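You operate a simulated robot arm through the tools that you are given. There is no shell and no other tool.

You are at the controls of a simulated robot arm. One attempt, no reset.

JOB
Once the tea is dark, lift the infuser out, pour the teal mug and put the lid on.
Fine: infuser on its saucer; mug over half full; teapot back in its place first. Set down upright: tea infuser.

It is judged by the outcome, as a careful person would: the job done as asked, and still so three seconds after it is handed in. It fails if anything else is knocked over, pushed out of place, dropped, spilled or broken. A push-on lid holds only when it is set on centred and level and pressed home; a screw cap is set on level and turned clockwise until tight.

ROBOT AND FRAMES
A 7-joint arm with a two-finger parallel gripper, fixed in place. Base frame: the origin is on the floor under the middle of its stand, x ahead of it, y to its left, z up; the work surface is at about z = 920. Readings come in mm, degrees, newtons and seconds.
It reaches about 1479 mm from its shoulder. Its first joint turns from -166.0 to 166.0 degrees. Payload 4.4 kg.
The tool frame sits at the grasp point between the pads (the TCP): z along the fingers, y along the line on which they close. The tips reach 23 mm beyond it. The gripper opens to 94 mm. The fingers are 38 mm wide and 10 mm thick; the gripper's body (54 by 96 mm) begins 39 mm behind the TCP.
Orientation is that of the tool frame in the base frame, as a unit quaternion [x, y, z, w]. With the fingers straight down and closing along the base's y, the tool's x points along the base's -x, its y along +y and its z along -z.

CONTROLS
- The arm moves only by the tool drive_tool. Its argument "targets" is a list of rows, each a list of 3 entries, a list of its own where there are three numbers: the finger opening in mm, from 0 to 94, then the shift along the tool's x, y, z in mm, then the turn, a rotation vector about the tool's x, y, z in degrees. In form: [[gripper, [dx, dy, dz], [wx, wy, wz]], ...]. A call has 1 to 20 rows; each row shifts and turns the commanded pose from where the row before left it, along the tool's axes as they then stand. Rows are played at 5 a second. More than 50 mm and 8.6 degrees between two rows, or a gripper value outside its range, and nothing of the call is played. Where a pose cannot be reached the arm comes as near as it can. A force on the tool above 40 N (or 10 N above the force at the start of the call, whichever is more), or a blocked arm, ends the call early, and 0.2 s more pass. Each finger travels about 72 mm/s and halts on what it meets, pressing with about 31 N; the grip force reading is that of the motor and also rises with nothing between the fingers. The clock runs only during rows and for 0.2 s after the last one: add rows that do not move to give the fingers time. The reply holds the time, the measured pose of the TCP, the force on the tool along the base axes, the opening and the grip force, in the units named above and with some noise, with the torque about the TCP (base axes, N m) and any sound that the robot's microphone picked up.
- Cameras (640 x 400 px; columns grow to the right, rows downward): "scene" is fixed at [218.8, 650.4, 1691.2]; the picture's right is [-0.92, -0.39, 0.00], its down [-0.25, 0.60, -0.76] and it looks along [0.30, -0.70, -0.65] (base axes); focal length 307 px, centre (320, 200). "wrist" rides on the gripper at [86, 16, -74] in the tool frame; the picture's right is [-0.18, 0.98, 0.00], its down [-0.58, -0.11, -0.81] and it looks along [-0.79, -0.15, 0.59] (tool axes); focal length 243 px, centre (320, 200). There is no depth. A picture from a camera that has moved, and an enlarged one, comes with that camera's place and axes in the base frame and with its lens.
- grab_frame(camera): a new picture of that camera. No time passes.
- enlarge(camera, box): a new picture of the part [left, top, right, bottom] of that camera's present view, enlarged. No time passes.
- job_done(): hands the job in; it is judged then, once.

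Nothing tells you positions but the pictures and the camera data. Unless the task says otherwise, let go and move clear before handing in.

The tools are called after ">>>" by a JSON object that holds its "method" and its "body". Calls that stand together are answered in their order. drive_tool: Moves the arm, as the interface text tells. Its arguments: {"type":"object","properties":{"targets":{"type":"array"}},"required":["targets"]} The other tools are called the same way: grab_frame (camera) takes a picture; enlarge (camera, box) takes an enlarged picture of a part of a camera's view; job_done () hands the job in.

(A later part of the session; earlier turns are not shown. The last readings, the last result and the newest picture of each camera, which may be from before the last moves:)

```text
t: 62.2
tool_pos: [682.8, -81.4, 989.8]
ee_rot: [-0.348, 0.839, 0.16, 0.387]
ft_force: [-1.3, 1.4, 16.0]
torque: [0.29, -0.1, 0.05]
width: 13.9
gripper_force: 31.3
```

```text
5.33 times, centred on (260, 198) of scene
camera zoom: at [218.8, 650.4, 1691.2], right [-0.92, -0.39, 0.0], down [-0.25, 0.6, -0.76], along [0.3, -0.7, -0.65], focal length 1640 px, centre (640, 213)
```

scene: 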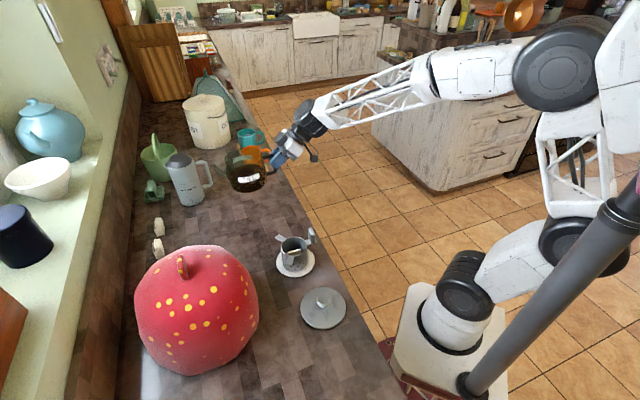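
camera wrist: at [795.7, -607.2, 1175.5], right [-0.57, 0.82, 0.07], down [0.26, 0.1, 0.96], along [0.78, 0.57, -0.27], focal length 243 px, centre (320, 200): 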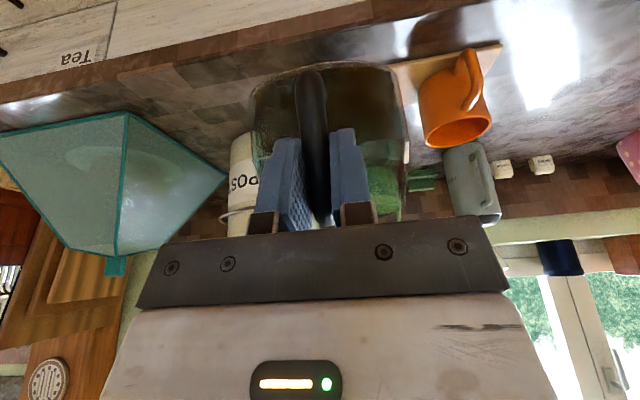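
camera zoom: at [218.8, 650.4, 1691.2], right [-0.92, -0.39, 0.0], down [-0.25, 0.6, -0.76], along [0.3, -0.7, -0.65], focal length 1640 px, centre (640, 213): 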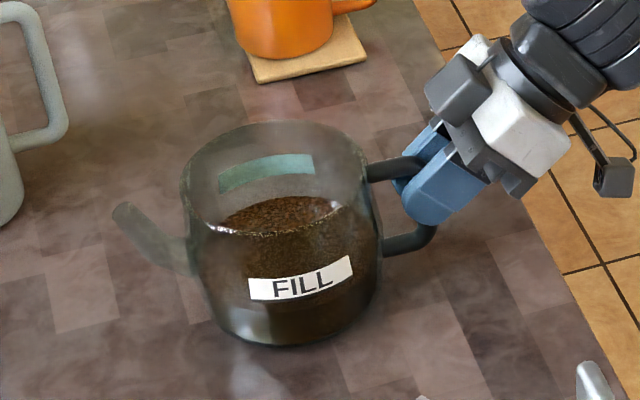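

The base is flat and pressing on the counter (about 16 N), and the pot sits about 3 mm short of its old spot. I'll ease the pressure off, nudge it 3 mm back and check.

>>> {"method": "drive_tool", "body": {"targets": [[0, [-0.9, 0, -0.8], [0, 0, 0]], [0, [-1.0, 0.7, 1.1], [0, 0, 0]], [0, [-1.0, 0.7, 1.1], [0, 0, 0]], [0, [0, 0, 0], [0, 0, 0]]]}}

>>> {"method": "enlarge", "body": {"camera": "scene", "box": [200, 160, 320, 235]}}

```text
t: 63.2
tool_pos: [684.7, -77.3, 989.2]
ee_rot: [-0.348, 0.839, 0.161, 0.386]
ft_force: [-1.9, -0.7, -2.5]
torque: [-0.42, 0.38, 0.0]
width: 13.6
gripper_force: 30.7
```

```text
5.33 times, centred on (260, 198) of scene
camera zoom: at [218.8, 650.4, 1691.2], right [-0.92, -0.39, 0.0], down [-0.25, 0.6, -0.76], along [0.3, -0.7, -0.65], focal length 1640 px, centre (640, 213)
```

zoom: 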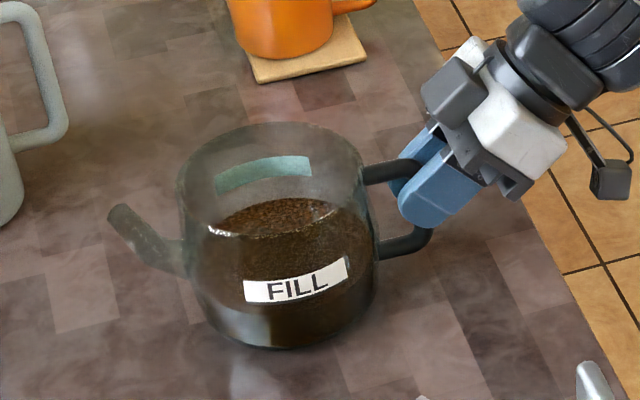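

The pot is back within about 2 mm of its original place. I'll settle it the last fraction and open the fingers gradually.

>>> {"method": "drive_tool", "body": {"targets": [[0, [0.5, 0, 0.4], [0, 0, 0]], [0, [0, 0, 0], [0, 0, 0]], [15, [0, 0, 0], [0, 0, 0]], [18, [0, 0, 0], [0, 0, 0]], [24, [0, 0, 0], [0, 0, 0]], [32, [0, 0, 0], [0, 0, 0]], [40, [0, 0, 0], [0, 0, 0]], [40, [0, 0, 0], [0, 0, 0]]]}}

>>> {"method": "enlarge", "body": {"camera": "scene", "box": [200, 160, 320, 235]}}

>>> {"method": "enlarge", "body": {"camera": "wrist", "box": [220, 0, 420, 240]}}

```text
t: 65.0
tool_pos: [684.2, -77.8, 990.5]
ee_rot: [-0.347, 0.839, 0.16, 0.387]
ft_force: [0.4, 0.1, -0.5]
torque: [0.0, -0.02, -0.05]
width: 39.6
gripper_force: 0.2
```

```text
5.33 times, centred on (260, 198) of scene
camera zoom: at [218.8, 650.4, 1691.2], right [-0.92, -0.39, 0.0], down [-0.25, 0.6, -0.76], along [0.3, -0.7, -0.65], focal length 1640 px, centre (640, 213)
```

zoom: 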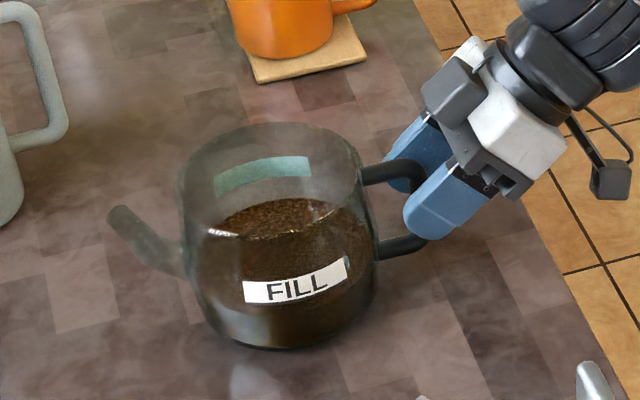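

```text
1.67 times, centred on (320, 120) of wrist
camera zoom: at [593.5, -145.9, 972.0], right [-0.61, 0.78, 0.14], down [-0.09, -0.24, 0.97], along [0.79, 0.58, 0.22], focal length 404 px, centre (320, 333)
```

zoom: 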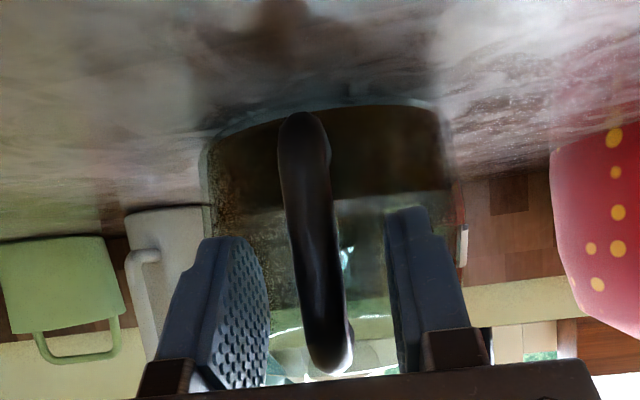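

The pot sits flat in its place. I'll back the fingers out along the approach line, rise and bring the hand back to pointing straight down.

>>> {"method": "drive_tool", "body": {"targets": [[40, [0, 0, -8], [0, 0, 0]], [40, [0, 0, -14], [0, 0, 0]], [40, [0, 0, -16], [0, 0, 0]], [40, [0, 0, -18], [0, 0, 0]], [40, [0, 0, -18], [0, 0, 0]], [40, [-18.2, 0, -15.6], [0, 0, 0]], [40, [-18.2, 0, -15.6], [0, 0, 0]], [40, [-18.2, 0, -15.6], [0, 0, 0]], [40, [-18.2, 0, -15.6], [0, 0, 0]], [50, [0, 0, 0], [0, 7.07, 0]], [60, [0, 0, 0], [0, 7.07, 0]], [60, [0, 0, 0], [0, 7.07, 0]], [60, [0, 0, 0], [0, 7.07, 0]], [60, [0, 0, 0], [0, 7.07, 0]], [60, [0, 0, 0], [0, 7.07, 0]], [60, [0, 0, 0], [0, 7.07, 0]], [60, [0, 0, 0], [0, 0, 0]]]}}

>>> {"method": "grab_frame", "body": {"camera": "scene"}}

>>> {"method": "grab_frame", "body": {"camera": "wrist"}}

>>> {"method": "enlarge", "body": {"camera": "scene", "box": [200, 160, 320, 235]}}

```text
t: 68.6
tool_pos: [644.2, -116.5, 1134.5]
ee_rot: [-0.382, 0.924, 0.0, -0.002]
ft_force: [-0.4, 0.3, 0.3]
torque: [-0.02, 0.0, 0.02]
width: 60.1
gripper_force: 0.1
```

```text
taken
```

scene: 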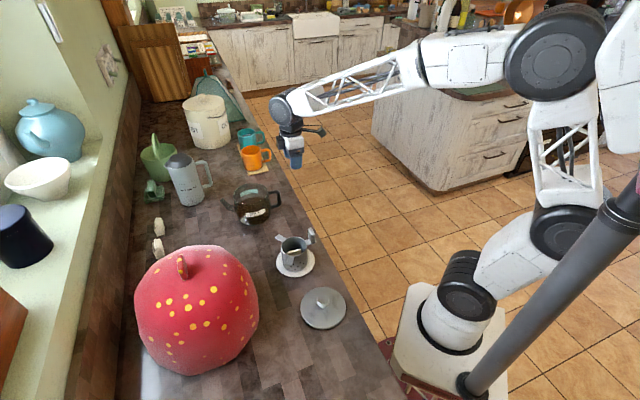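

```text
taken
camera wrist: at [571.7, -166.9, 1207.7], right [-0.56, 0.83, 0.0], down [0.49, 0.33, 0.81], along [0.66, 0.45, -0.59], focal length 243 px, centre (320, 200)
```

wrist: 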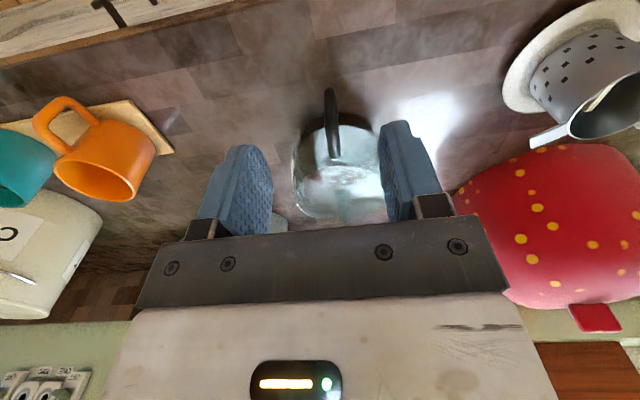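

```text
5.33 times, centred on (260, 198) of scene
camera zoom: at [218.8, 650.4, 1691.2], right [-0.92, -0.39, 0.0], down [-0.25, 0.6, -0.76], along [0.3, -0.7, -0.65], focal length 1640 px, centre (640, 213)
```

zoom: 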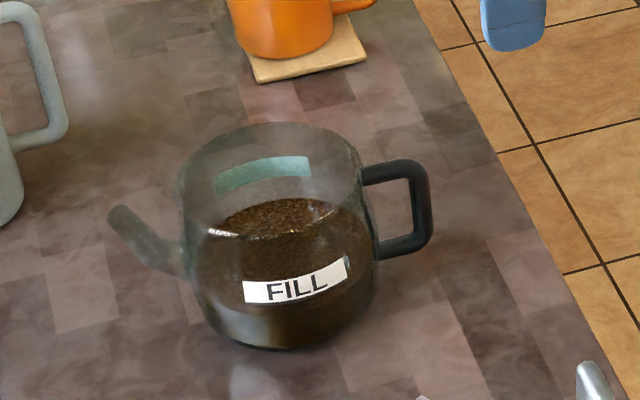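

The pot is back in place. I'll measure its rim precisely from both cameras before fetching the lid.

>>> {"method": "enlarge", "body": {"camera": "wrist", "box": [270, 80, 430, 235]}}

>>> {"method": "enlarge", "body": {"camera": "scene", "box": [225, 175, 289, 215]}}

>>> {"method": "enlarge", "body": {"camera": "scene", "box": [290, 275, 354, 335]}}

```text
2.58 times, centred on (350, 158) of wrist
camera zoom: at [571.7, -166.9, 1207.7], right [-0.56, 0.83, 0.0], down [0.49, 0.33, 0.81], along [0.66, 0.45, -0.59], focal length 626 px, centre (243, 310)
```

zoom: 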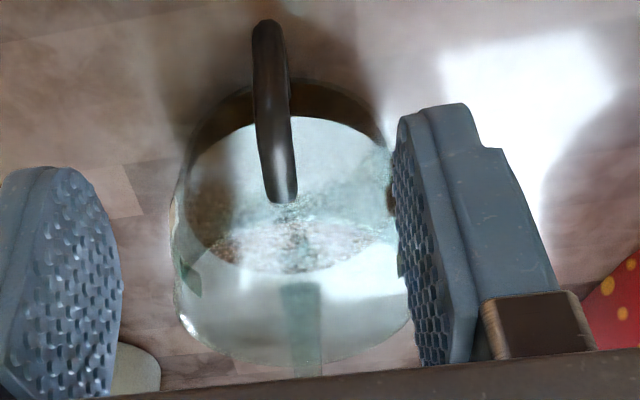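

```text
10.00 times, centred on (257, 195) of scene
camera zoom: at [218.8, 650.4, 1691.2], right [-0.92, -0.39, 0.0], down [-0.25, 0.6, -0.76], along [0.3, -0.7, -0.65], focal length 3074 px, centre (950, 250)
```

zoom: 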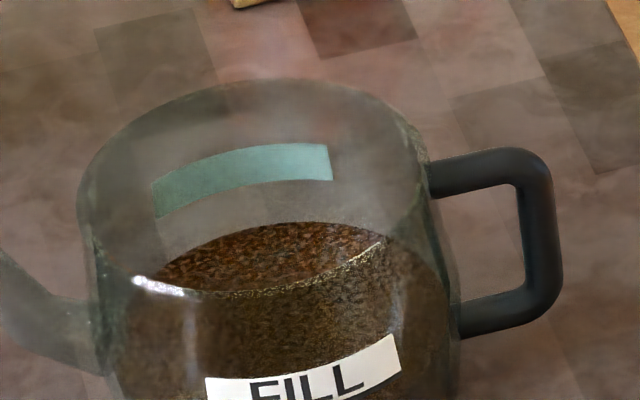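

```text
6.67 times, centred on (322, 305) of scene
camera zoom: at [218.8, 650.4, 1691.2], right [-0.92, -0.39, 0.0], down [-0.25, 0.6, -0.76], along [0.3, -0.7, -0.65], focal length 2050 px, centre (307, -500)
```

zoom: 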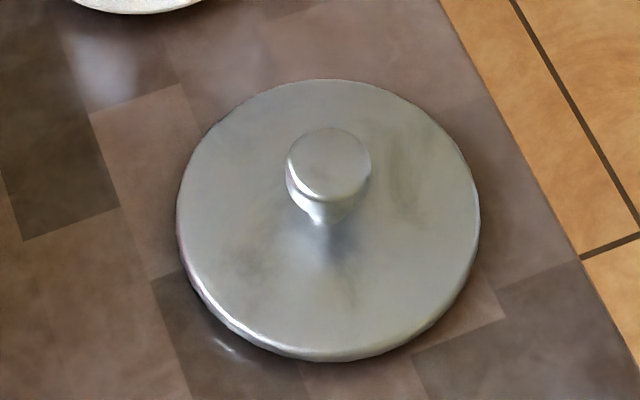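

The lid's knob is at roughly u=440, v=103, about 33 mm across, with its top at z≈967. I'll move above the lid at a safe height over the infuser, then come down partway for a close look.

>>> {"method": "drive_tool", "body": {"targets": [[60, [-2, 12, 0], [0, 0, 0]], [60, [-4, 26, 0], [0, 0, 0]], [60, [-5.5, 36, 0], [0, 0, 0]], [60, [-5.5, 36, 0], [0, 0, 0]], [60, [-5.5, 36, 0], [0, 0, 0]], [60, [-5.5, 36, 0], [0, 0, 0]], [60, [-5.5, 36, 0], [0, 0, 0]], [60, [-5.5, 36, 0], [0, 0, 0]], [60, [-5.5, 36, 0], [0, 0, 0]], [60, [-5.5, 36, 0], [0, 0, 0]], [60, [-5.5, 36, 0], [0, 0, 0]], [60, [-5.5, 36, 0], [0, 0, 0]], [60, [-4, 26, 0], [0, 0, 0]], [60, [-2, 11.5, 8], [0, 0, 0]], [60, [0, 0, 20], [0, 0, 0]], [60, [0, 0, 20], [0, 0, 0]], [60, [0, 0, 20], [0, 0, 0]], [60, [0, 0, 10], [0, 0, 0]], [60, [0, 0, 0], [0, 0, 0]]]}}

>>> {"method": "grab_frame", "body": {"camera": "wrist"}}

>>> {"method": "enlarge", "body": {"camera": "scene", "box": [270, 210, 370, 340]}}

```text
t: 72.6
tool_pos: [382.7, 238.0, 1055.6]
ee_rot: [-0.383, 0.924, 0.0, 0.0]
ft_force: [1.4, 0.1, -0.6]
torque: [-0.02, 0.01, 0.0]
width: 60.2
gripper_force: 0.1
```

```text
taken
camera wrist: at [310.8, 188.0, 1129.6], right [-0.56, 0.83, 0.0], down [0.49, 0.33, 0.81], along [0.67, 0.46, -0.59], focal length 243 px, centre (320, 200)
```

wrist: 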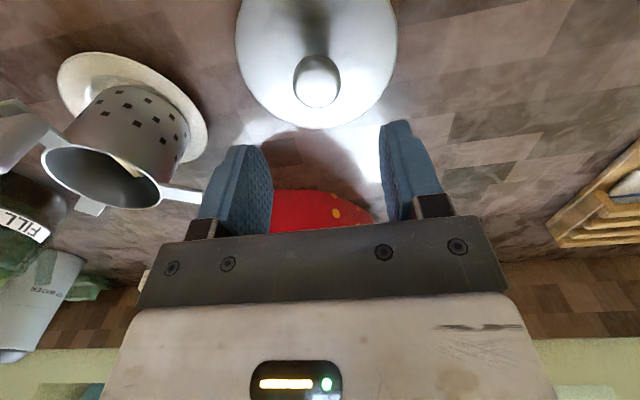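

```text
3.08 times, centred on (320, 275) of scene
camera zoom: at [218.8, 650.4, 1691.2], right [-0.92, -0.39, 0.0], down [-0.25, 0.6, -0.76], along [0.3, -0.7, -0.65], focal length 946 px, centre (320, -31)
```

zoom: 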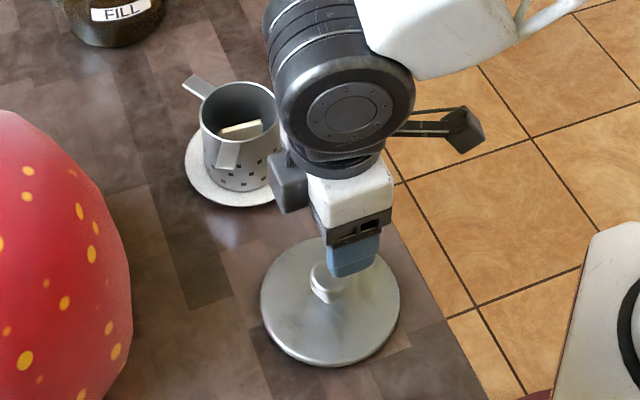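

>>> {"method": "enlarge", "body": {"camera": "wrist", "box": [220, 0, 420, 140]}}

```text
2.86 times, centred on (320, 70) of wrist
camera zoom: at [310.8, 188.0, 1129.6], right [-0.56, 0.83, 0.0], down [0.49, 0.33, 0.81], along [0.67, 0.46, -0.59], focal length 693 px, centre (320, 571)
```

zoom: 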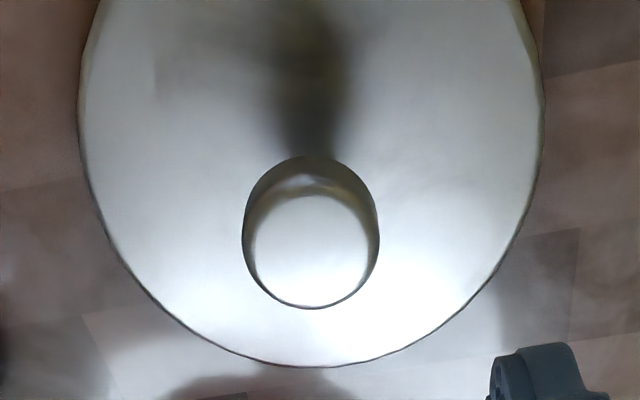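

The knob is at about (441, 104), 34 mm across. I'll centre on it, come down to just above and check the alignment.

>>> {"method": "drive_tool", "body": {"targets": [[60, [-1, -0.9, 10], [0, 0, 0]], [60, [-1, -0.8, 15], [0, 0, 0]], [60, [0, 0, 15], [0, 0, 0]], [60, [0, 0, 15], [0, 0, 0]], [60, [0, 0, 10], [0, 0, 0]], [60, [0, 0, 0], [0, 0, 0]]]}}

>>> {"method": "enlarge", "body": {"camera": "wrist", "box": [190, 0, 450, 240]}}

>>> {"method": "enlarge", "body": {"camera": "scene", "box": [290, 260, 360, 340]}}

```text
t: 74.0
tool_pos: [386.6, 238.3, 990.8]
ee_rot: [-0.383, 0.924, -0.001, 0.001]
ft_force: [-0.1, -0.2, -0.2]
torque: [-0.02, -0.02, 0.0]
width: 59.9
gripper_force: 0.0
```

```text
1.67 times, centred on (320, 120) of wrist
camera zoom: at [315.3, 188.2, 1064.8], right [-0.56, 0.83, 0.0], down [0.49, 0.33, 0.81], along [0.67, 0.46, -0.59], focal length 404 px, centre (320, 333)
```

zoom: 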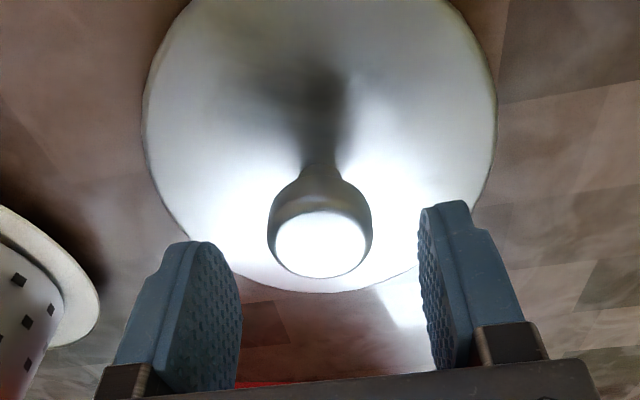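

```text
5.00 times, centred on (325, 300) of scene
camera zoom: at [218.8, 650.4, 1691.2], right [-0.92, -0.39, 0.0], down [-0.25, 0.6, -0.76], along [0.3, -0.7, -0.65], focal length 1537 px, centre (295, -300)
```

zoom: 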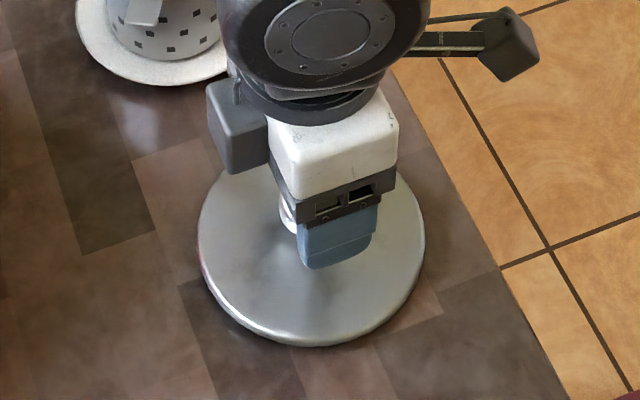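

The knob is centred between the fingers. I'll go down around it to z≈960 and close.

>>> {"method": "drive_tool", "body": {"targets": [[60, [0, 0, 10], [0, 0, 0]], [60, [0, 0, 10], [0, 0, 0]], [60, [0, 0, 6], [0, 0, 0]], [60, [0, 0, 4], [0, 0, 0]], [60, [0, 0, 0], [0, 0, 0]]]}}

>>> {"method": "enlarge", "body": {"camera": "wrist", "box": [190, 40, 450, 240]}}

>>> {"method": "enlarge", "body": {"camera": "scene", "box": [290, 260, 360, 340]}}

```text
t: 75.2
tool_pos: [385.8, 237.8, 961.3]
ee_rot: [-0.382, 0.924, 0.0, 0.0]
ft_force: [0.4, 0.3, 0.1]
torque: [0.01, -0.01, 0.03]
width: 60.0
gripper_force: 0.0
```

```text
2.00 times, centred on (320, 140) of wrist
camera zoom: at [314.7, 188.0, 1035.1], right [-0.56, 0.83, 0.0], down [0.49, 0.33, 0.81], along [0.67, 0.46, -0.59], focal length 485 px, centre (320, 320)
```

zoom: 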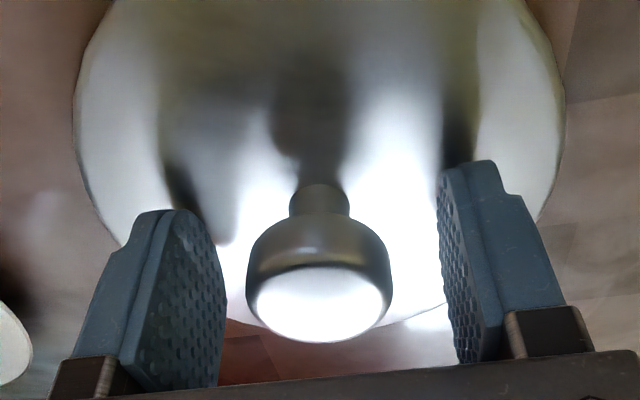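

```text
5.00 times, centred on (325, 300) of scene
camera zoom: at [218.8, 650.4, 1691.2], right [-0.92, -0.39, 0.0], down [-0.25, 0.6, -0.76], along [0.3, -0.7, -0.65], focal length 1537 px, centre (295, -300)
```

zoom: 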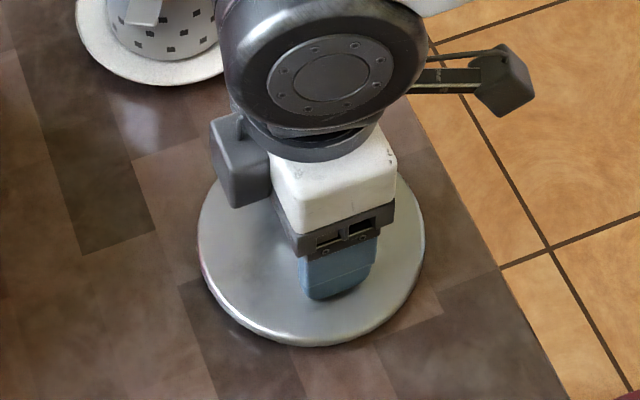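

>>> {"method": "drive_tool", "body": {"targets": [[44, [0, 0, 0], [0, 0, 0]], [36, [0, 0, 0], [0, 0, 0]], [0, [0, 0, 0], [0, 0, 0]], [0, [0, 0, 0], [0, 0, 0]], [0, [0, 0, 0], [0, 0, 0]]]}}

>>> {"method": "enlarge", "body": {"camera": "wrist", "box": [190, 40, 450, 240]}}

>>> {"method": "enlarge", "body": {"camera": "scene", "box": [290, 260, 360, 340]}}

```text
t: 76.4
tool_pos: [387.0, 237.6, 960.9]
ee_rot: [-0.383, 0.924, 0.0, 0.0]
ft_force: [-0.2, 0.3, 1.0]
torque: [0.02, -0.04, -0.05]
width: 32.5
gripper_force: 30.7
```

```text
2.00 times, centred on (320, 140) of wrist
camera zoom: at [314.7, 188.0, 1035.2], right [-0.56, 0.83, 0.0], down [0.49, 0.33, 0.81], along [0.67, 0.46, -0.59], focal length 485 px, centre (320, 320)
```

zoom: 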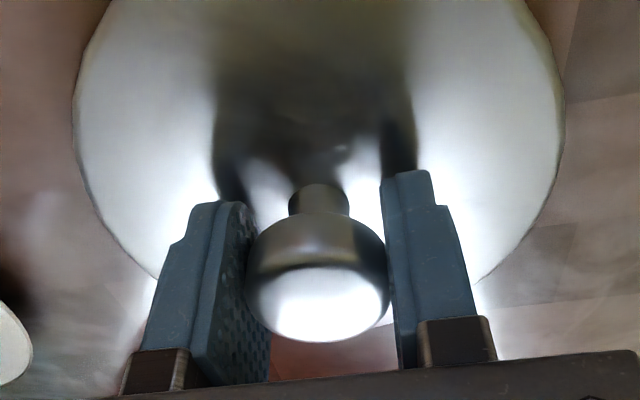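

```text
5.00 times, centred on (325, 300) of scene
camera zoom: at [218.8, 650.4, 1691.2], right [-0.92, -0.39, 0.0], down [-0.25, 0.6, -0.76], along [0.3, -0.7, -0.65], focal length 1537 px, centre (295, -300)
```

zoom: 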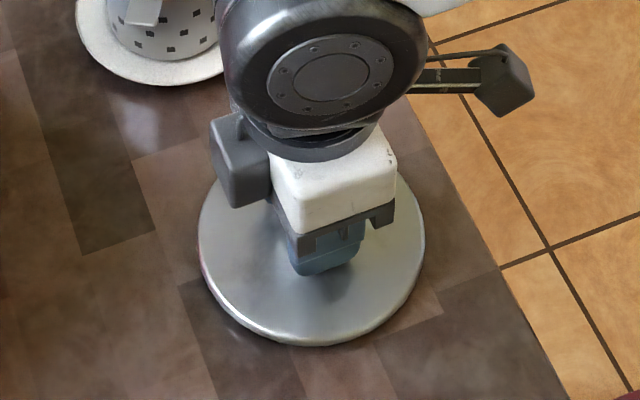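

The knob is gripped centrally (32.5 mm). I'll lift the lid straight up to a safe height.

>>> {"method": "drive_tool", "body": {"targets": [[0, [0, 0, -3], [0, 0, 0]], [0, [0, 0, -6], [0, 0, 0]], [0, [0, 0, -12], [0, 0, 0]], [0, [0, 0, -20], [0, 0, 0]], [0, [0, 0, -25], [0, 0, 0]], [0, [0, 0, -25], [0, 0, 0]], [0, [0, 0, -25], [0, 0, 0]], [0, [0, 0, -25], [0, 0, 0]], [0, [0, 0, -25], [0, 0, 0]], [0, [0, 0, -20], [0, 0, 0]], [0, [0, 0, -10], [0, 0, 0]], [0, [0, 0, -4], [0, 0, 0]], [0, [0, 0, 0], [0, 0, 0]]]}}

>>> {"method": "grab_frame", "body": {"camera": "wrist"}}

>>> {"method": "grab_frame", "body": {"camera": "scene"}}

```text
t: 79.2
tool_pos: [387.1, 238.1, 1161.1]
ee_rot: [-0.383, 0.924, 0.001, 0.0]
ft_force: [-0.5, -0.2, -2.6]
torque: [0.02, 0.01, 0.0]
width: 32.0
gripper_force: 30.9
```

```text
taken
camera wrist: at [314.1, 188.4, 1234.9], right [-0.56, 0.83, 0.0], down [0.49, 0.33, 0.81], along [0.67, 0.46, -0.59], focal length 243 px, centre (320, 200)
```

wrist: 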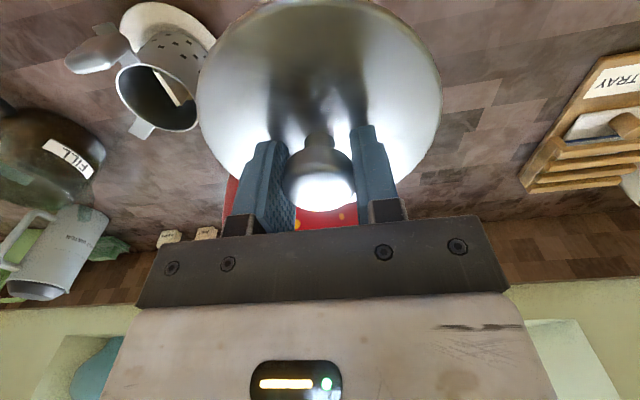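

```text
taken
```

scene: 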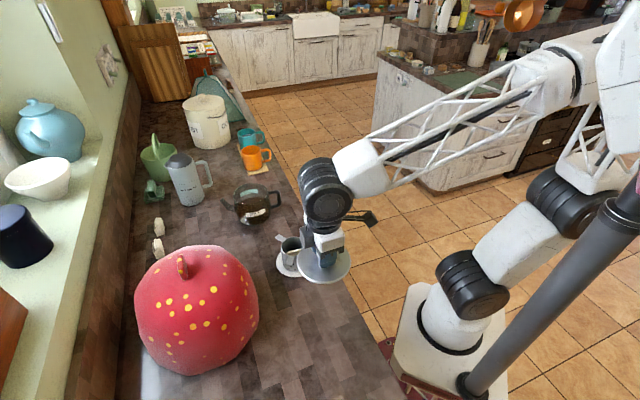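

The lid is lifted (about 2.5 N). I'll check its underside and level.

>>> {"method": "enlarge", "body": {"camera": "scene", "box": [270, 205, 370, 295]}}

>>> {"method": "enlarge", "body": {"camera": "wrist", "box": [190, 0, 450, 240]}}

```text
4.44 times, centred on (320, 250) of scene
camera zoom: at [218.8, 650.4, 1691.2], right [-0.92, -0.39, 0.0], down [-0.25, 0.6, -0.76], along [0.3, -0.7, -0.65], focal length 1366 px, centre (320, -22)
```

zoom: 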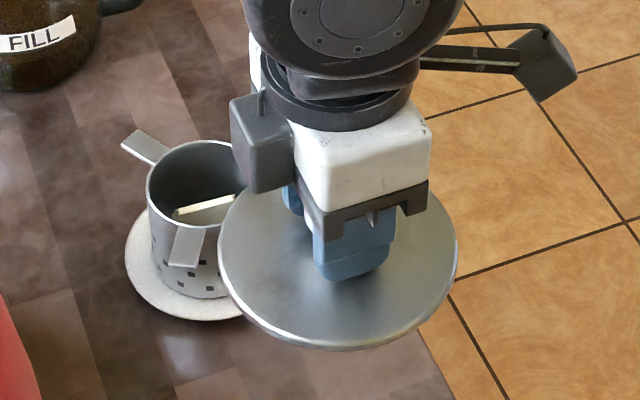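

```text
1.67 times, centred on (320, 120) of wrist
camera zoom: at [314.1, 188.4, 1234.9], right [-0.56, 0.83, 0.0], down [0.49, 0.33, 0.81], along [0.67, 0.46, -0.59], focal length 404 px, centre (320, 333)
```

zoom: 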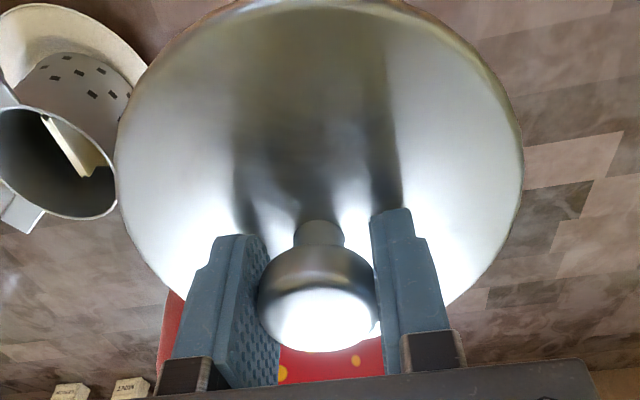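

The lid hangs level. I'll carry it at this height over to the teapot.

>>> {"method": "drive_tool", "body": {"targets": [[0, [-2, -10, 0], [0, 0, 0]], [0, [-4, -20, 0], [0, 0, 0]], [0, [-6, -30, 0], [0, 0, 0]], [0, [-7, -34, 0], [0, 0, 0]], [0, [-7, -34, 0], [0, 0, 0]], [0, [-7, -34, 0], [0, 0, 0]], [0, [-7, -34, 0], [0, 0, 0]], [0, [-7, -34, 0], [0, 0, 0]], [0, [-7, -34, 0], [0, 0, 0]], [0, [-7, -34, 0], [0, 0, 0]], [0, [-7, -34, 0], [0, 0, 0]], [0, [-7, -34, 0], [0, 0, 0]], [0, [-6, -30, 0], [0, 0, 0]], [0, [-4, -22, 0], [0, 0, 0]], [0, [-2, -12, 0], [0, 0, 0]], [0, [-1, -4.5, 0], [0, 0, 0]], [0, [0, 0, 0], [0, 0, 0]]]}}

>>> {"method": "grab_frame", "body": {"camera": "wrist"}}

>>> {"method": "enlarge", "body": {"camera": "scene", "box": [200, 110, 320, 230]}}

```text
t: 82.8
tool_pos: [753.8, -8.3, 1160.4]
ee_rot: [-0.383, 0.924, 0.001, 0.0]
ft_force: [-0.9, 0.2, -2.1]
torque: [-0.02, 0.0, 0.0]
width: 31.8
gripper_force: 30.8
```

```text
taken
camera wrist: at [683.0, -57.8, 1234.6], right [-0.56, 0.83, 0.0], down [0.49, 0.33, 0.81], along [0.67, 0.46, -0.59], focal length 243 px, centre (320, 200)
```

wrist: 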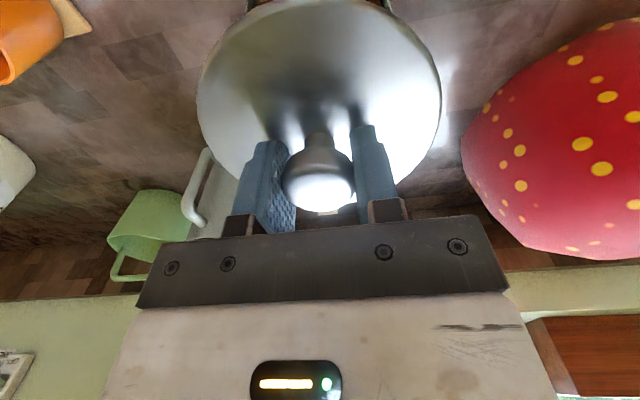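

```text
3.33 times, centred on (260, 170) of scene
camera zoom: at [218.8, 650.4, 1691.2], right [-0.92, -0.39, 0.0], down [-0.25, 0.6, -0.76], along [0.3, -0.7, -0.65], focal length 1025 px, centre (520, 300)
```

zoom: 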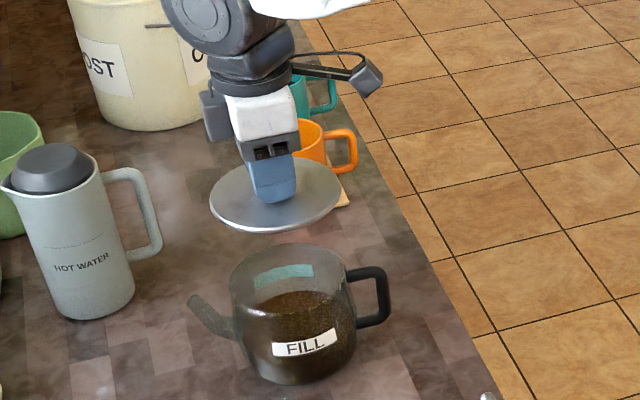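

The lid is hovering over the pot. I'll lower it to about 12 mm above the rim, then compare the lid and rim carefully.

>>> {"method": "drive_tool", "body": {"targets": [[0, [-1, -0.5, 8], [0, 0, 0]], [0, [-1, -0.5, 14], [0, 0, 0]], [0, [0, 0, 16], [0, 0, 0]], [0, [0, 0, 16], [0, 0, 0]], [0, [0, 0, 14], [0, 0, 0]], [0, [0, 0, 10], [0, 0, 0]], [0, [0, 0, 5], [0, 0, 0]], [0, [0, 0, 0], [0, 0, 0]]]}}

>>> {"method": "enlarge", "body": {"camera": "scene", "box": [220, 160, 300, 220]}}

>>> {"method": "enlarge", "body": {"camera": "wrist", "box": [180, 0, 460, 240]}}

```text
t: 84.6
tool_pos: [757.5, -6.0, 1076.6]
ee_rot: [-0.383, 0.924, 0.0, 0.0]
ft_force: [0.0, 0.3, -1.7]
torque: [0.02, -0.01, 0.0]
width: 31.9
gripper_force: 31.1
```

```text
6.67 times, centred on (260, 190) of scene
camera zoom: at [218.8, 650.4, 1691.2], right [-0.92, -0.39, 0.0], down [-0.25, 0.6, -0.76], along [0.3, -0.7, -0.65], focal length 2050 px, centre (720, 267)
```

zoom: 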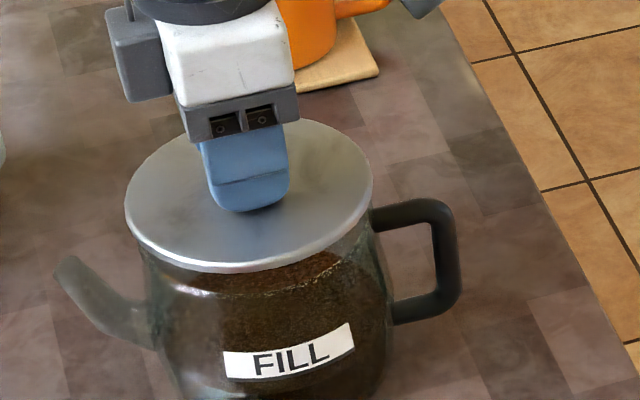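

```text
1.67 times, centred on (320, 120) of wrist
camera zoom: at [685.9, -55.7, 1151.1], right [-0.56, 0.83, 0.0], down [0.49, 0.33, 0.81], along [0.67, 0.46, -0.59], focal length 404 px, centre (320, 333)
```

zoom: 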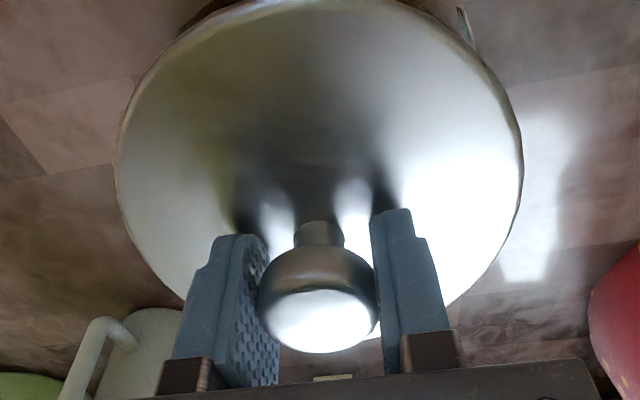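

>>> {"method": "enlarge", "body": {"camera": "scene", "box": [234, 172, 280, 208]}}

>>> {"method": "enlarge", "body": {"camera": "wrist", "box": [230, 0, 470, 60]}}

```text
11.11 times, centred on (257, 190) of scene
camera zoom: at [218.8, 650.4, 1691.2], right [-0.92, -0.39, 0.0], down [-0.25, 0.6, -0.76], along [0.3, -0.7, -0.65], focal length 3416 px, centre (1020, 311)
```

zoom: 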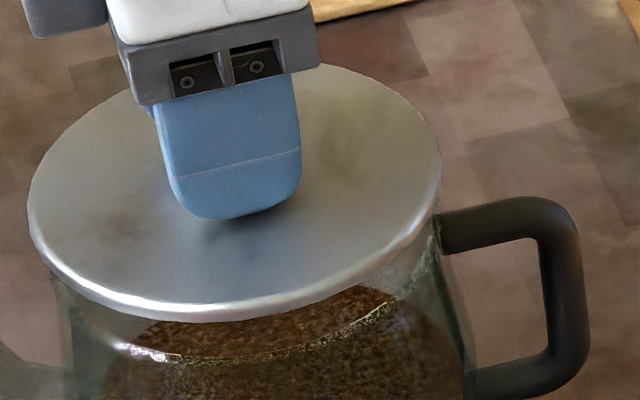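

```text
2.67 times, centred on (350, 30) of wrist
camera zoom: at [685.9, -55.7, 1151.1], right [-0.56, 0.83, 0.0], down [0.49, 0.33, 0.81], along [0.67, 0.46, -0.59], focal length 647 px, centre (240, 653)
```

zoom: 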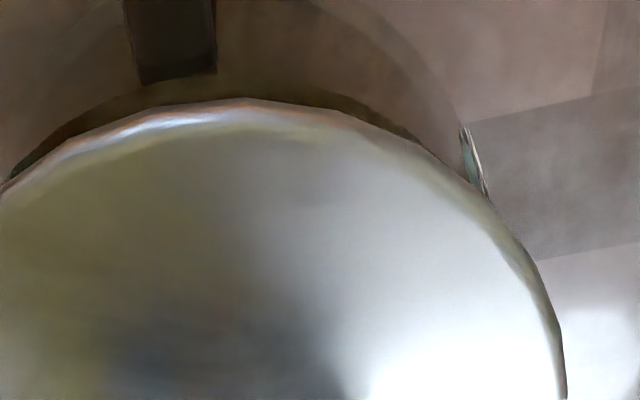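

The lid is within about 1 mm of centre over the rim. I'll make a small correction, then lower in small steps and watch the force.

>>> {"method": "drive_tool", "body": {"targets": [[0, [1.2, 0, 3], [0, 0, 0]], [0, [0, 0, 3], [0, 0, 0]], [0, [0, 0, 2], [0, 0, 0]], [0, [0, 0, 0], [0, 0, 0]]]}}

>>> {"method": "enlarge", "body": {"camera": "scene", "box": [234, 172, 280, 208]}}

```text
t: 85.6
tool_pos: [756.4, -7.1, 1069.4]
ee_rot: [-0.383, 0.924, 0.0, 0.0]
ft_force: [0.7, 0.1, -1.5]
torque: [-0.02, -0.01, -0.05]
width: 31.9
gripper_force: 31.0
```

```text
11.11 times, centred on (257, 190) of scene
camera zoom: at [218.8, 650.4, 1691.2], right [-0.92, -0.39, 0.0], down [-0.25, 0.6, -0.76], along [0.3, -0.7, -0.65], focal length 3416 px, centre (1020, 311)
```

zoom: 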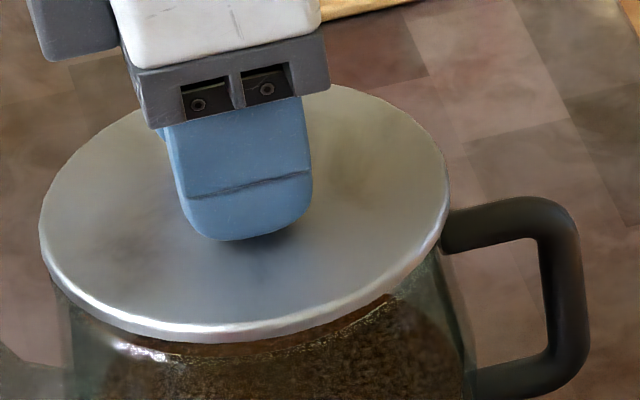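

Alignment is good to within about 1 mm. I'll keep lowering slowly until it touches.

>>> {"method": "drive_tool", "body": {"targets": [[0, [-0.7, 0, 2], [0, 0, 0]], [0, [0, 0, 2], [0, 0, 0]], [0, [0, 0, 1.5], [0, 0, 0]], [0, [0, 0, 0], [0, 0, 0]]]}}

>>> {"method": "enlarge", "body": {"camera": "scene", "box": [234, 172, 280, 208]}}

```text
t: 86.6
tool_pos: [756.1, -5.9, 1063.9]
ee_rot: [-0.383, 0.924, 0.001, 0.0]
ft_force: [-0.1, 0.0, -1.2]
torque: [0.02, -0.02, 0.01]
width: 31.8
gripper_force: 30.9
```

```text
11.11 times, centred on (257, 190) of scene
camera zoom: at [218.8, 650.4, 1691.2], right [-0.92, -0.39, 0.0], down [-0.25, 0.6, -0.76], along [0.3, -0.7, -0.65], focal length 3416 px, centre (1020, 311)
```

zoom: 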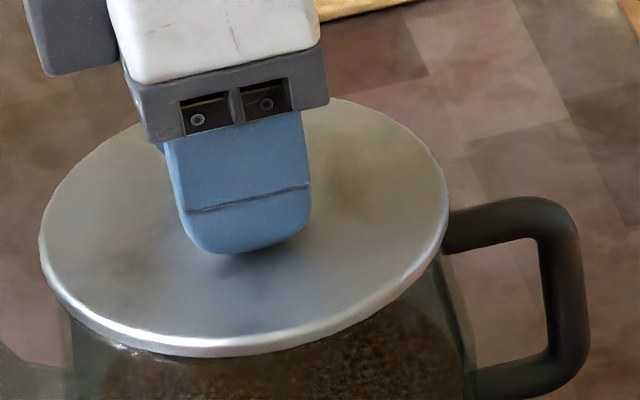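

>>> {"method": "drive_tool", "body": {"targets": [[0, [0, 0, 1], [0, 0, 0]], [0, [0, 0, 1], [0, 0, 0]], [0, [0, 0, 0], [0, 0, 0]]]}}

```text
t: 87.4
tool_pos: [756.9, -6.5, 1062.7]
ee_rot: [-0.383, 0.924, 0.0, 0.0]
ft_force: [0.3, -0.2, -2.5]
torque: [-0.03, -0.03, 0.0]
width: 31.9
gripper_force: 31.6
```

No contact yet, so I'll keep going down 1 mm at a time.

>>> {"method": "drive_tool", "body": {"targets": [[0, [0, 0, 1], [0, 0, 0]], [0, [0, 0, 1], [0, 0, 0]], [0, [0, 0, 0], [0, 0, 0]]]}}

>>> {"method": "enlarge", "body": {"camera": "scene", "box": [234, 172, 280, 208]}}

```text
t: 88.2
tool_pos: [756.1, -6.5, 1060.4]
ee_rot: [-0.383, 0.924, 0.0, -0.001]
ft_force: [0.8, 1.6, -1.5]
torque: [-0.01, 0.01, 0.0]
width: 31.9
gripper_force: 31.5
```

```text
11.11 times, centred on (257, 190) of scene
camera zoom: at [218.8, 650.4, 1691.2], right [-0.92, -0.39, 0.0], down [-0.25, 0.6, -0.76], along [0.3, -0.7, -0.65], focal length 3416 px, centre (1020, 311)
```

zoom: 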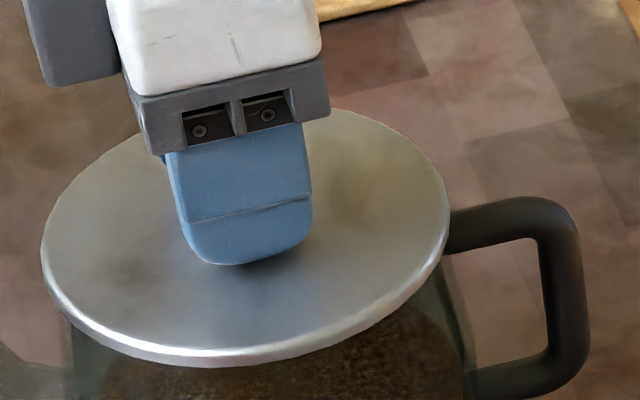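

>>> {"method": "drive_tool", "body": {"targets": [[0, [0, 0, 1], [0, 0, 0]], [0, [0, 0, 1], [0, 0, 0]], [0, [0, 0, 0], [0, 0, 0]]]}}

```text
t: 89.0
tool_pos: [756.3, -5.9, 1057.5]
ee_rot: [-0.383, 0.924, 0.001, 0.0]
ft_force: [0.2, 0.0, -1.8]
torque: [-0.02, 0.02, -0.01]
width: 32.0
gripper_force: 31.1
```

>>> {"method": "drive_tool", "body": {"targets": [[0, [0, 0, 1], [0, 0, 0]], [0, [0, 0, 1], [0, 0, 0]], [0, [0, 0, 0], [0, 0, 0]]]}}

>>> {"method": "enlarge", "body": {"camera": "scene", "box": [234, 172, 280, 208]}}

>>> {"method": "enlarge", "body": {"camera": "wrist", "box": [160, 0, 480, 240]}}

```text
t: 89.8
tool_pos: [757.4, -6.4, 1056.1]
ee_rot: [-0.382, 0.924, 0.0, 0.001]
ft_force: [0.5, -3.6, 19.7]
torque: [0.02, -0.01, -0.04]
width: 31.8
gripper_force: 31.1
```

```text
11.11 times, centred on (257, 190) of scene
camera zoom: at [218.8, 650.4, 1691.2], right [-0.92, -0.39, 0.0], down [-0.25, 0.6, -0.76], along [0.3, -0.7, -0.65], focal length 3416 px, centre (1020, 311)
```

zoom: 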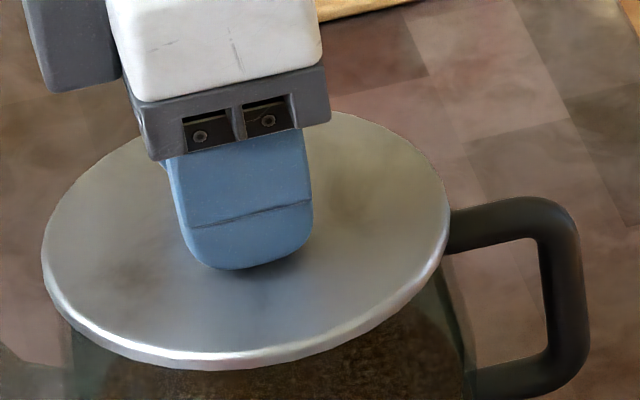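

```text
1.67 times, centred on (320, 120) of wrist
camera zoom: at [685.4, -56.2, 1131.4], right [-0.56, 0.83, 0.0], down [0.49, 0.33, 0.81], along [0.67, 0.46, -0.59], focal length 404 px, centre (320, 333)
```

zoom: 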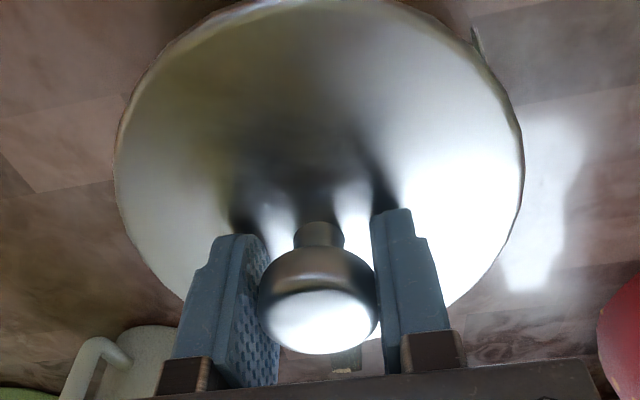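

The lid has touched, centred and level (about 20 N, no torque). I'll press it home in small steps and listen for a click.

>>> {"method": "drive_tool", "body": {"targets": [[0, [0, 0, 0.7], [0, 0, 0]], [0, [0, 0, 0.7], [0, 0, 0]], [0, [0, 0, 0], [0, 0, 0]]]}}

>>> {"method": "enlarge", "body": {"camera": "scene", "box": [234, 172, 280, 208]}}

```text
t: 90.6
tool_pos: [757.2, -6.7, 1056.4]
ee_rot: [-0.382, 0.924, 0.0, 0.0]
ft_force: [7.1, -0.5, 19.8]
torque: [0.04, -0.06, 0.01]
width: 31.9
gripper_force: 30.9
```

```text
11.11 times, centred on (257, 190) of scene
camera zoom: at [218.8, 650.4, 1691.2], right [-0.92, -0.39, 0.0], down [-0.25, 0.6, -0.76], along [0.3, -0.7, -0.65], focal length 3416 px, centre (1020, 311)
```

zoom: 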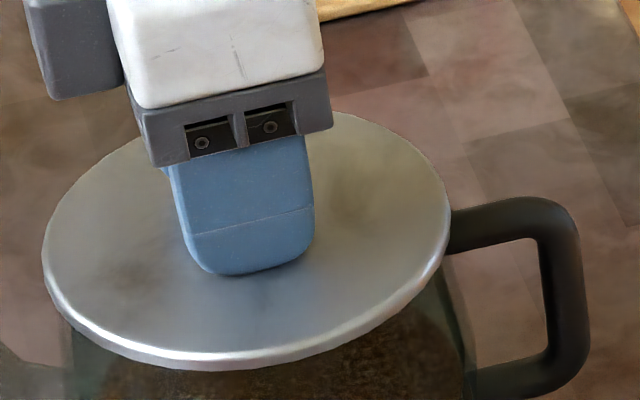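

The fingers are sliding on the knob at about 20 N, so I can't press harder this way. I'll relax, let go, rise, close the fingers and press from above on the knob top.

>>> {"method": "drive_tool", "body": {"targets": [[0, [0, 0, -1], [0, 0, 0]], [0, [0, 0, -0.7], [0, 0, 0]], [34, [0, 0, 0], [0, 0, 0]], [40, [0, 0, 0], [0, 0, 0]], [50, [0, 0, 0], [0, 0, 0]], [60, [0, 0, 0], [0, 0, 0]], [60, [0, 0, 0], [0, 0, 0]]]}}

>>> {"method": "enlarge", "body": {"camera": "scene", "box": [234, 172, 280, 208]}}

>>> {"method": "enlarge", "body": {"camera": "wrist", "box": [160, 0, 480, 240]}}

```text
t: 92.2
tool_pos: [756.7, -6.6, 1056.4]
ee_rot: [-0.383, 0.924, 0.0, 0.0]
ft_force: [-0.2, 0.6, 0.0]
torque: [-0.01, 0.01, 0.0]
width: 59.9
gripper_force: 0.0
```

```text
11.11 times, centred on (257, 190) of scene
camera zoom: at [218.8, 650.4, 1691.2], right [-0.92, -0.39, 0.0], down [-0.25, 0.6, -0.76], along [0.3, -0.7, -0.65], focal length 3416 px, centre (1020, 311)
```

zoom: 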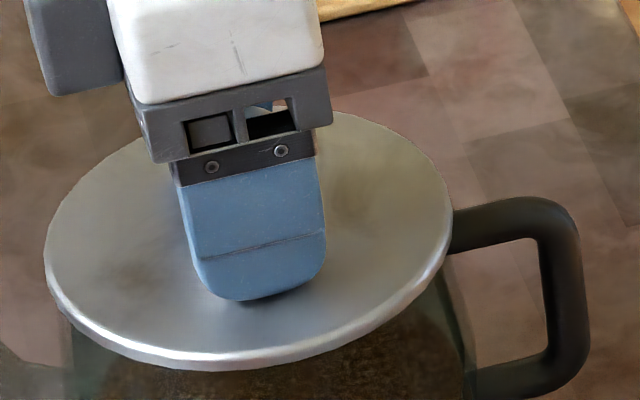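

```text
1.67 times, centred on (320, 120) of wrist
camera zoom: at [685.1, -56.3, 1130.6], right [-0.56, 0.83, 0.0], down [0.49, 0.33, 0.81], along [0.67, 0.46, -0.59], focal length 404 px, centre (320, 333)
```

zoom: 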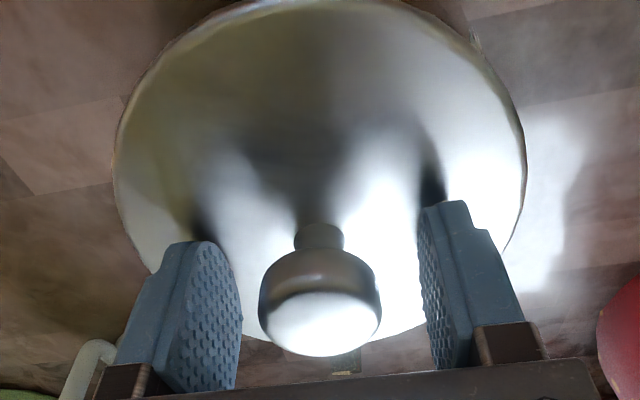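

The lid rests centred on the rim. I'll rise, close the fingers and come down onto the top of the knob.

>>> {"method": "drive_tool", "body": {"targets": [[60, [0, 0, -10], [0, 0, 0]], [60, [0, 0, -20], [0, 0, 0]], [60, [0, 0, -25], [0, 0, 0]], [40, [0, 0, 0], [0, 0, 0]], [20, [0, 0, 0], [0, 0, 0]], [0, [0, 0, 0], [0, 0, 0]], [0, [0, 0, 0], [0, 0, 0]], [0, [0, 0, 0], [0, 0, 0]]]}}

>>> {"method": "enlarge", "body": {"camera": "wrist", "box": [160, 0, 480, 240]}}

>>> {"method": "enlarge", "body": {"camera": "scene", "box": [222, 155, 292, 215]}}

```text
t: 94.0
tool_pos: [757.3, -5.1, 1110.9]
ee_rot: [-0.383, 0.924, 0.0, 0.0]
ft_force: [-0.8, 0.8, 0.4]
torque: [-0.03, -0.01, -0.02]
width: 0.0
gripper_force: 30.9
```

```text
1.67 times, centred on (320, 120) of wrist
camera zoom: at [685.1, -56.1, 1184.6], right [-0.56, 0.83, 0.0], down [0.49, 0.33, 0.81], along [0.67, 0.46, -0.59], focal length 404 px, centre (320, 333)
```

zoom: 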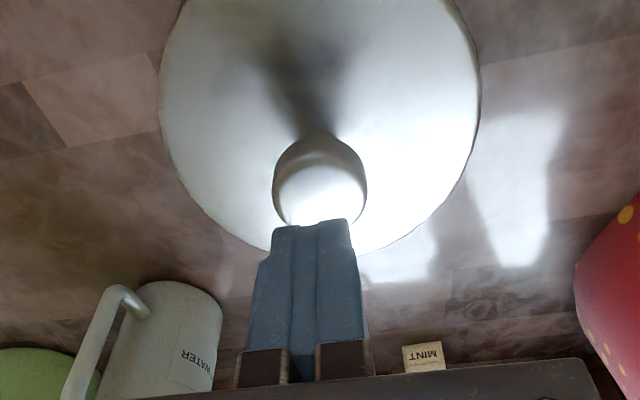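

```text
6.67 times, centred on (257, 185) of scene
camera zoom: at [218.8, 650.4, 1691.2], right [-0.92, -0.39, 0.0], down [-0.25, 0.6, -0.76], along [0.3, -0.7, -0.65], focal length 2050 px, centre (740, 300)
```

zoom: 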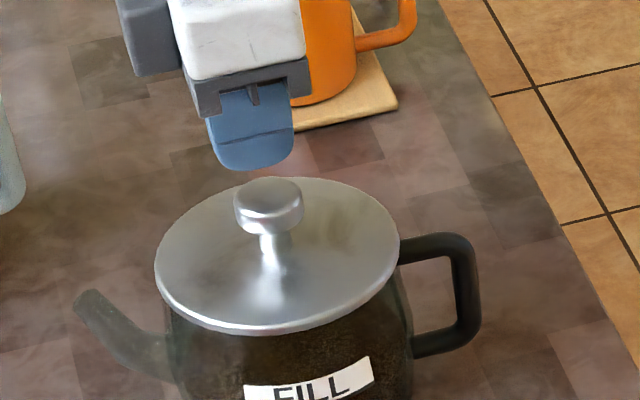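

The lid looks centred and level on the pot. I'll press down on the knob with the closed fingertips.

>>> {"method": "drive_tool", "body": {"targets": [[0, [0, 0, 8], [0, 0, 0]], [0, [0, 0, 8], [0, 0, 0]], [0, [0, 0, 4], [0, 0, 0]], [0, [0, 0, 2], [0, 0, 0]], [0, [0, 0, 0], [0, 0, 0]]]}}

>>> {"method": "enlarge", "body": {"camera": "scene", "box": [222, 155, 292, 215]}}

>>> {"method": "enlarge", "body": {"camera": "wrist", "box": [240, 60, 400, 220]}}

```text
t: 95.2
tool_pos: [758.0, -6.3, 1088.9]
ee_rot: [-0.383, 0.924, 0.0, 0.0]
ft_force: [0.6, -0.4, -0.7]
torque: [-0.01, -0.01, 0.01]
width: 0.0
gripper_force: 30.9
```

```text
6.67 times, centred on (257, 185) of scene
camera zoom: at [218.8, 650.4, 1691.2], right [-0.92, -0.39, 0.0], down [-0.25, 0.6, -0.76], along [0.3, -0.7, -0.65], focal length 2050 px, centre (740, 300)
```

zoom: 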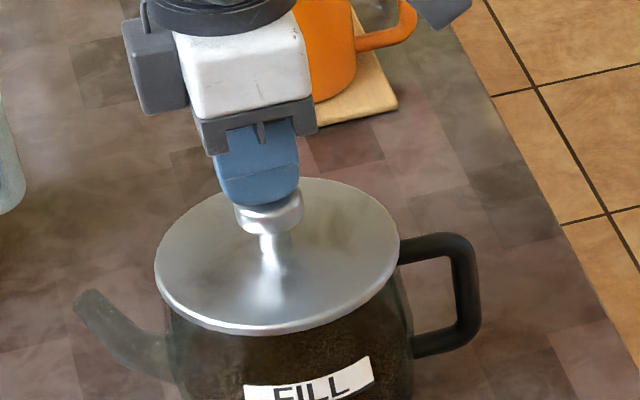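

```text
2.50 times, centred on (320, 140) of wrist
camera zoom: at [685.3, -55.8, 1163.2], right [-0.56, 0.83, 0.0], down [0.49, 0.33, 0.81], along [0.67, 0.46, -0.59], focal length 606 px, centre (320, 350)
```

zoom: 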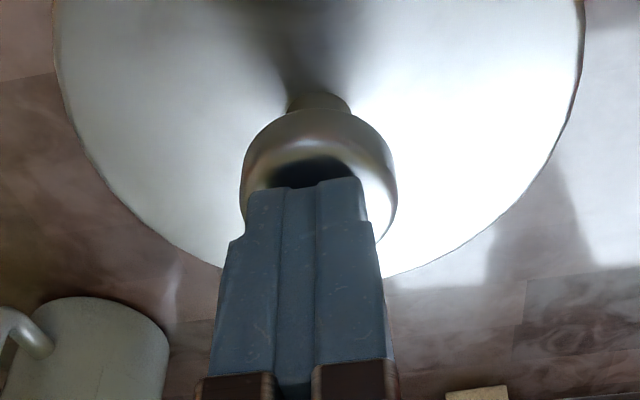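

>>> {"method": "drive_tool", "body": {"targets": [[0, [0, -1.0, 1], [0, 0, 0]], [0, [0, 0, 1], [0, 0, 0]], [0, [0, 0, 1], [0, 0, 0]], [0, [0, 0, 0], [0, 0, 0]]]}}

```text
t: 96.2
tool_pos: [757.4, -7.2, 1088.9]
ee_rot: [-0.383, 0.924, -0.001, 0.003]
ft_force: [-0.7, -0.2, 3.3]
torque: [-0.01, 0.05, 0.01]
width: 0.0
gripper_force: 30.8
stopped in row 4: the force on the tool passed its limit at 42 N (the readings are from after the stop); the commanded pose is now the measured one
```

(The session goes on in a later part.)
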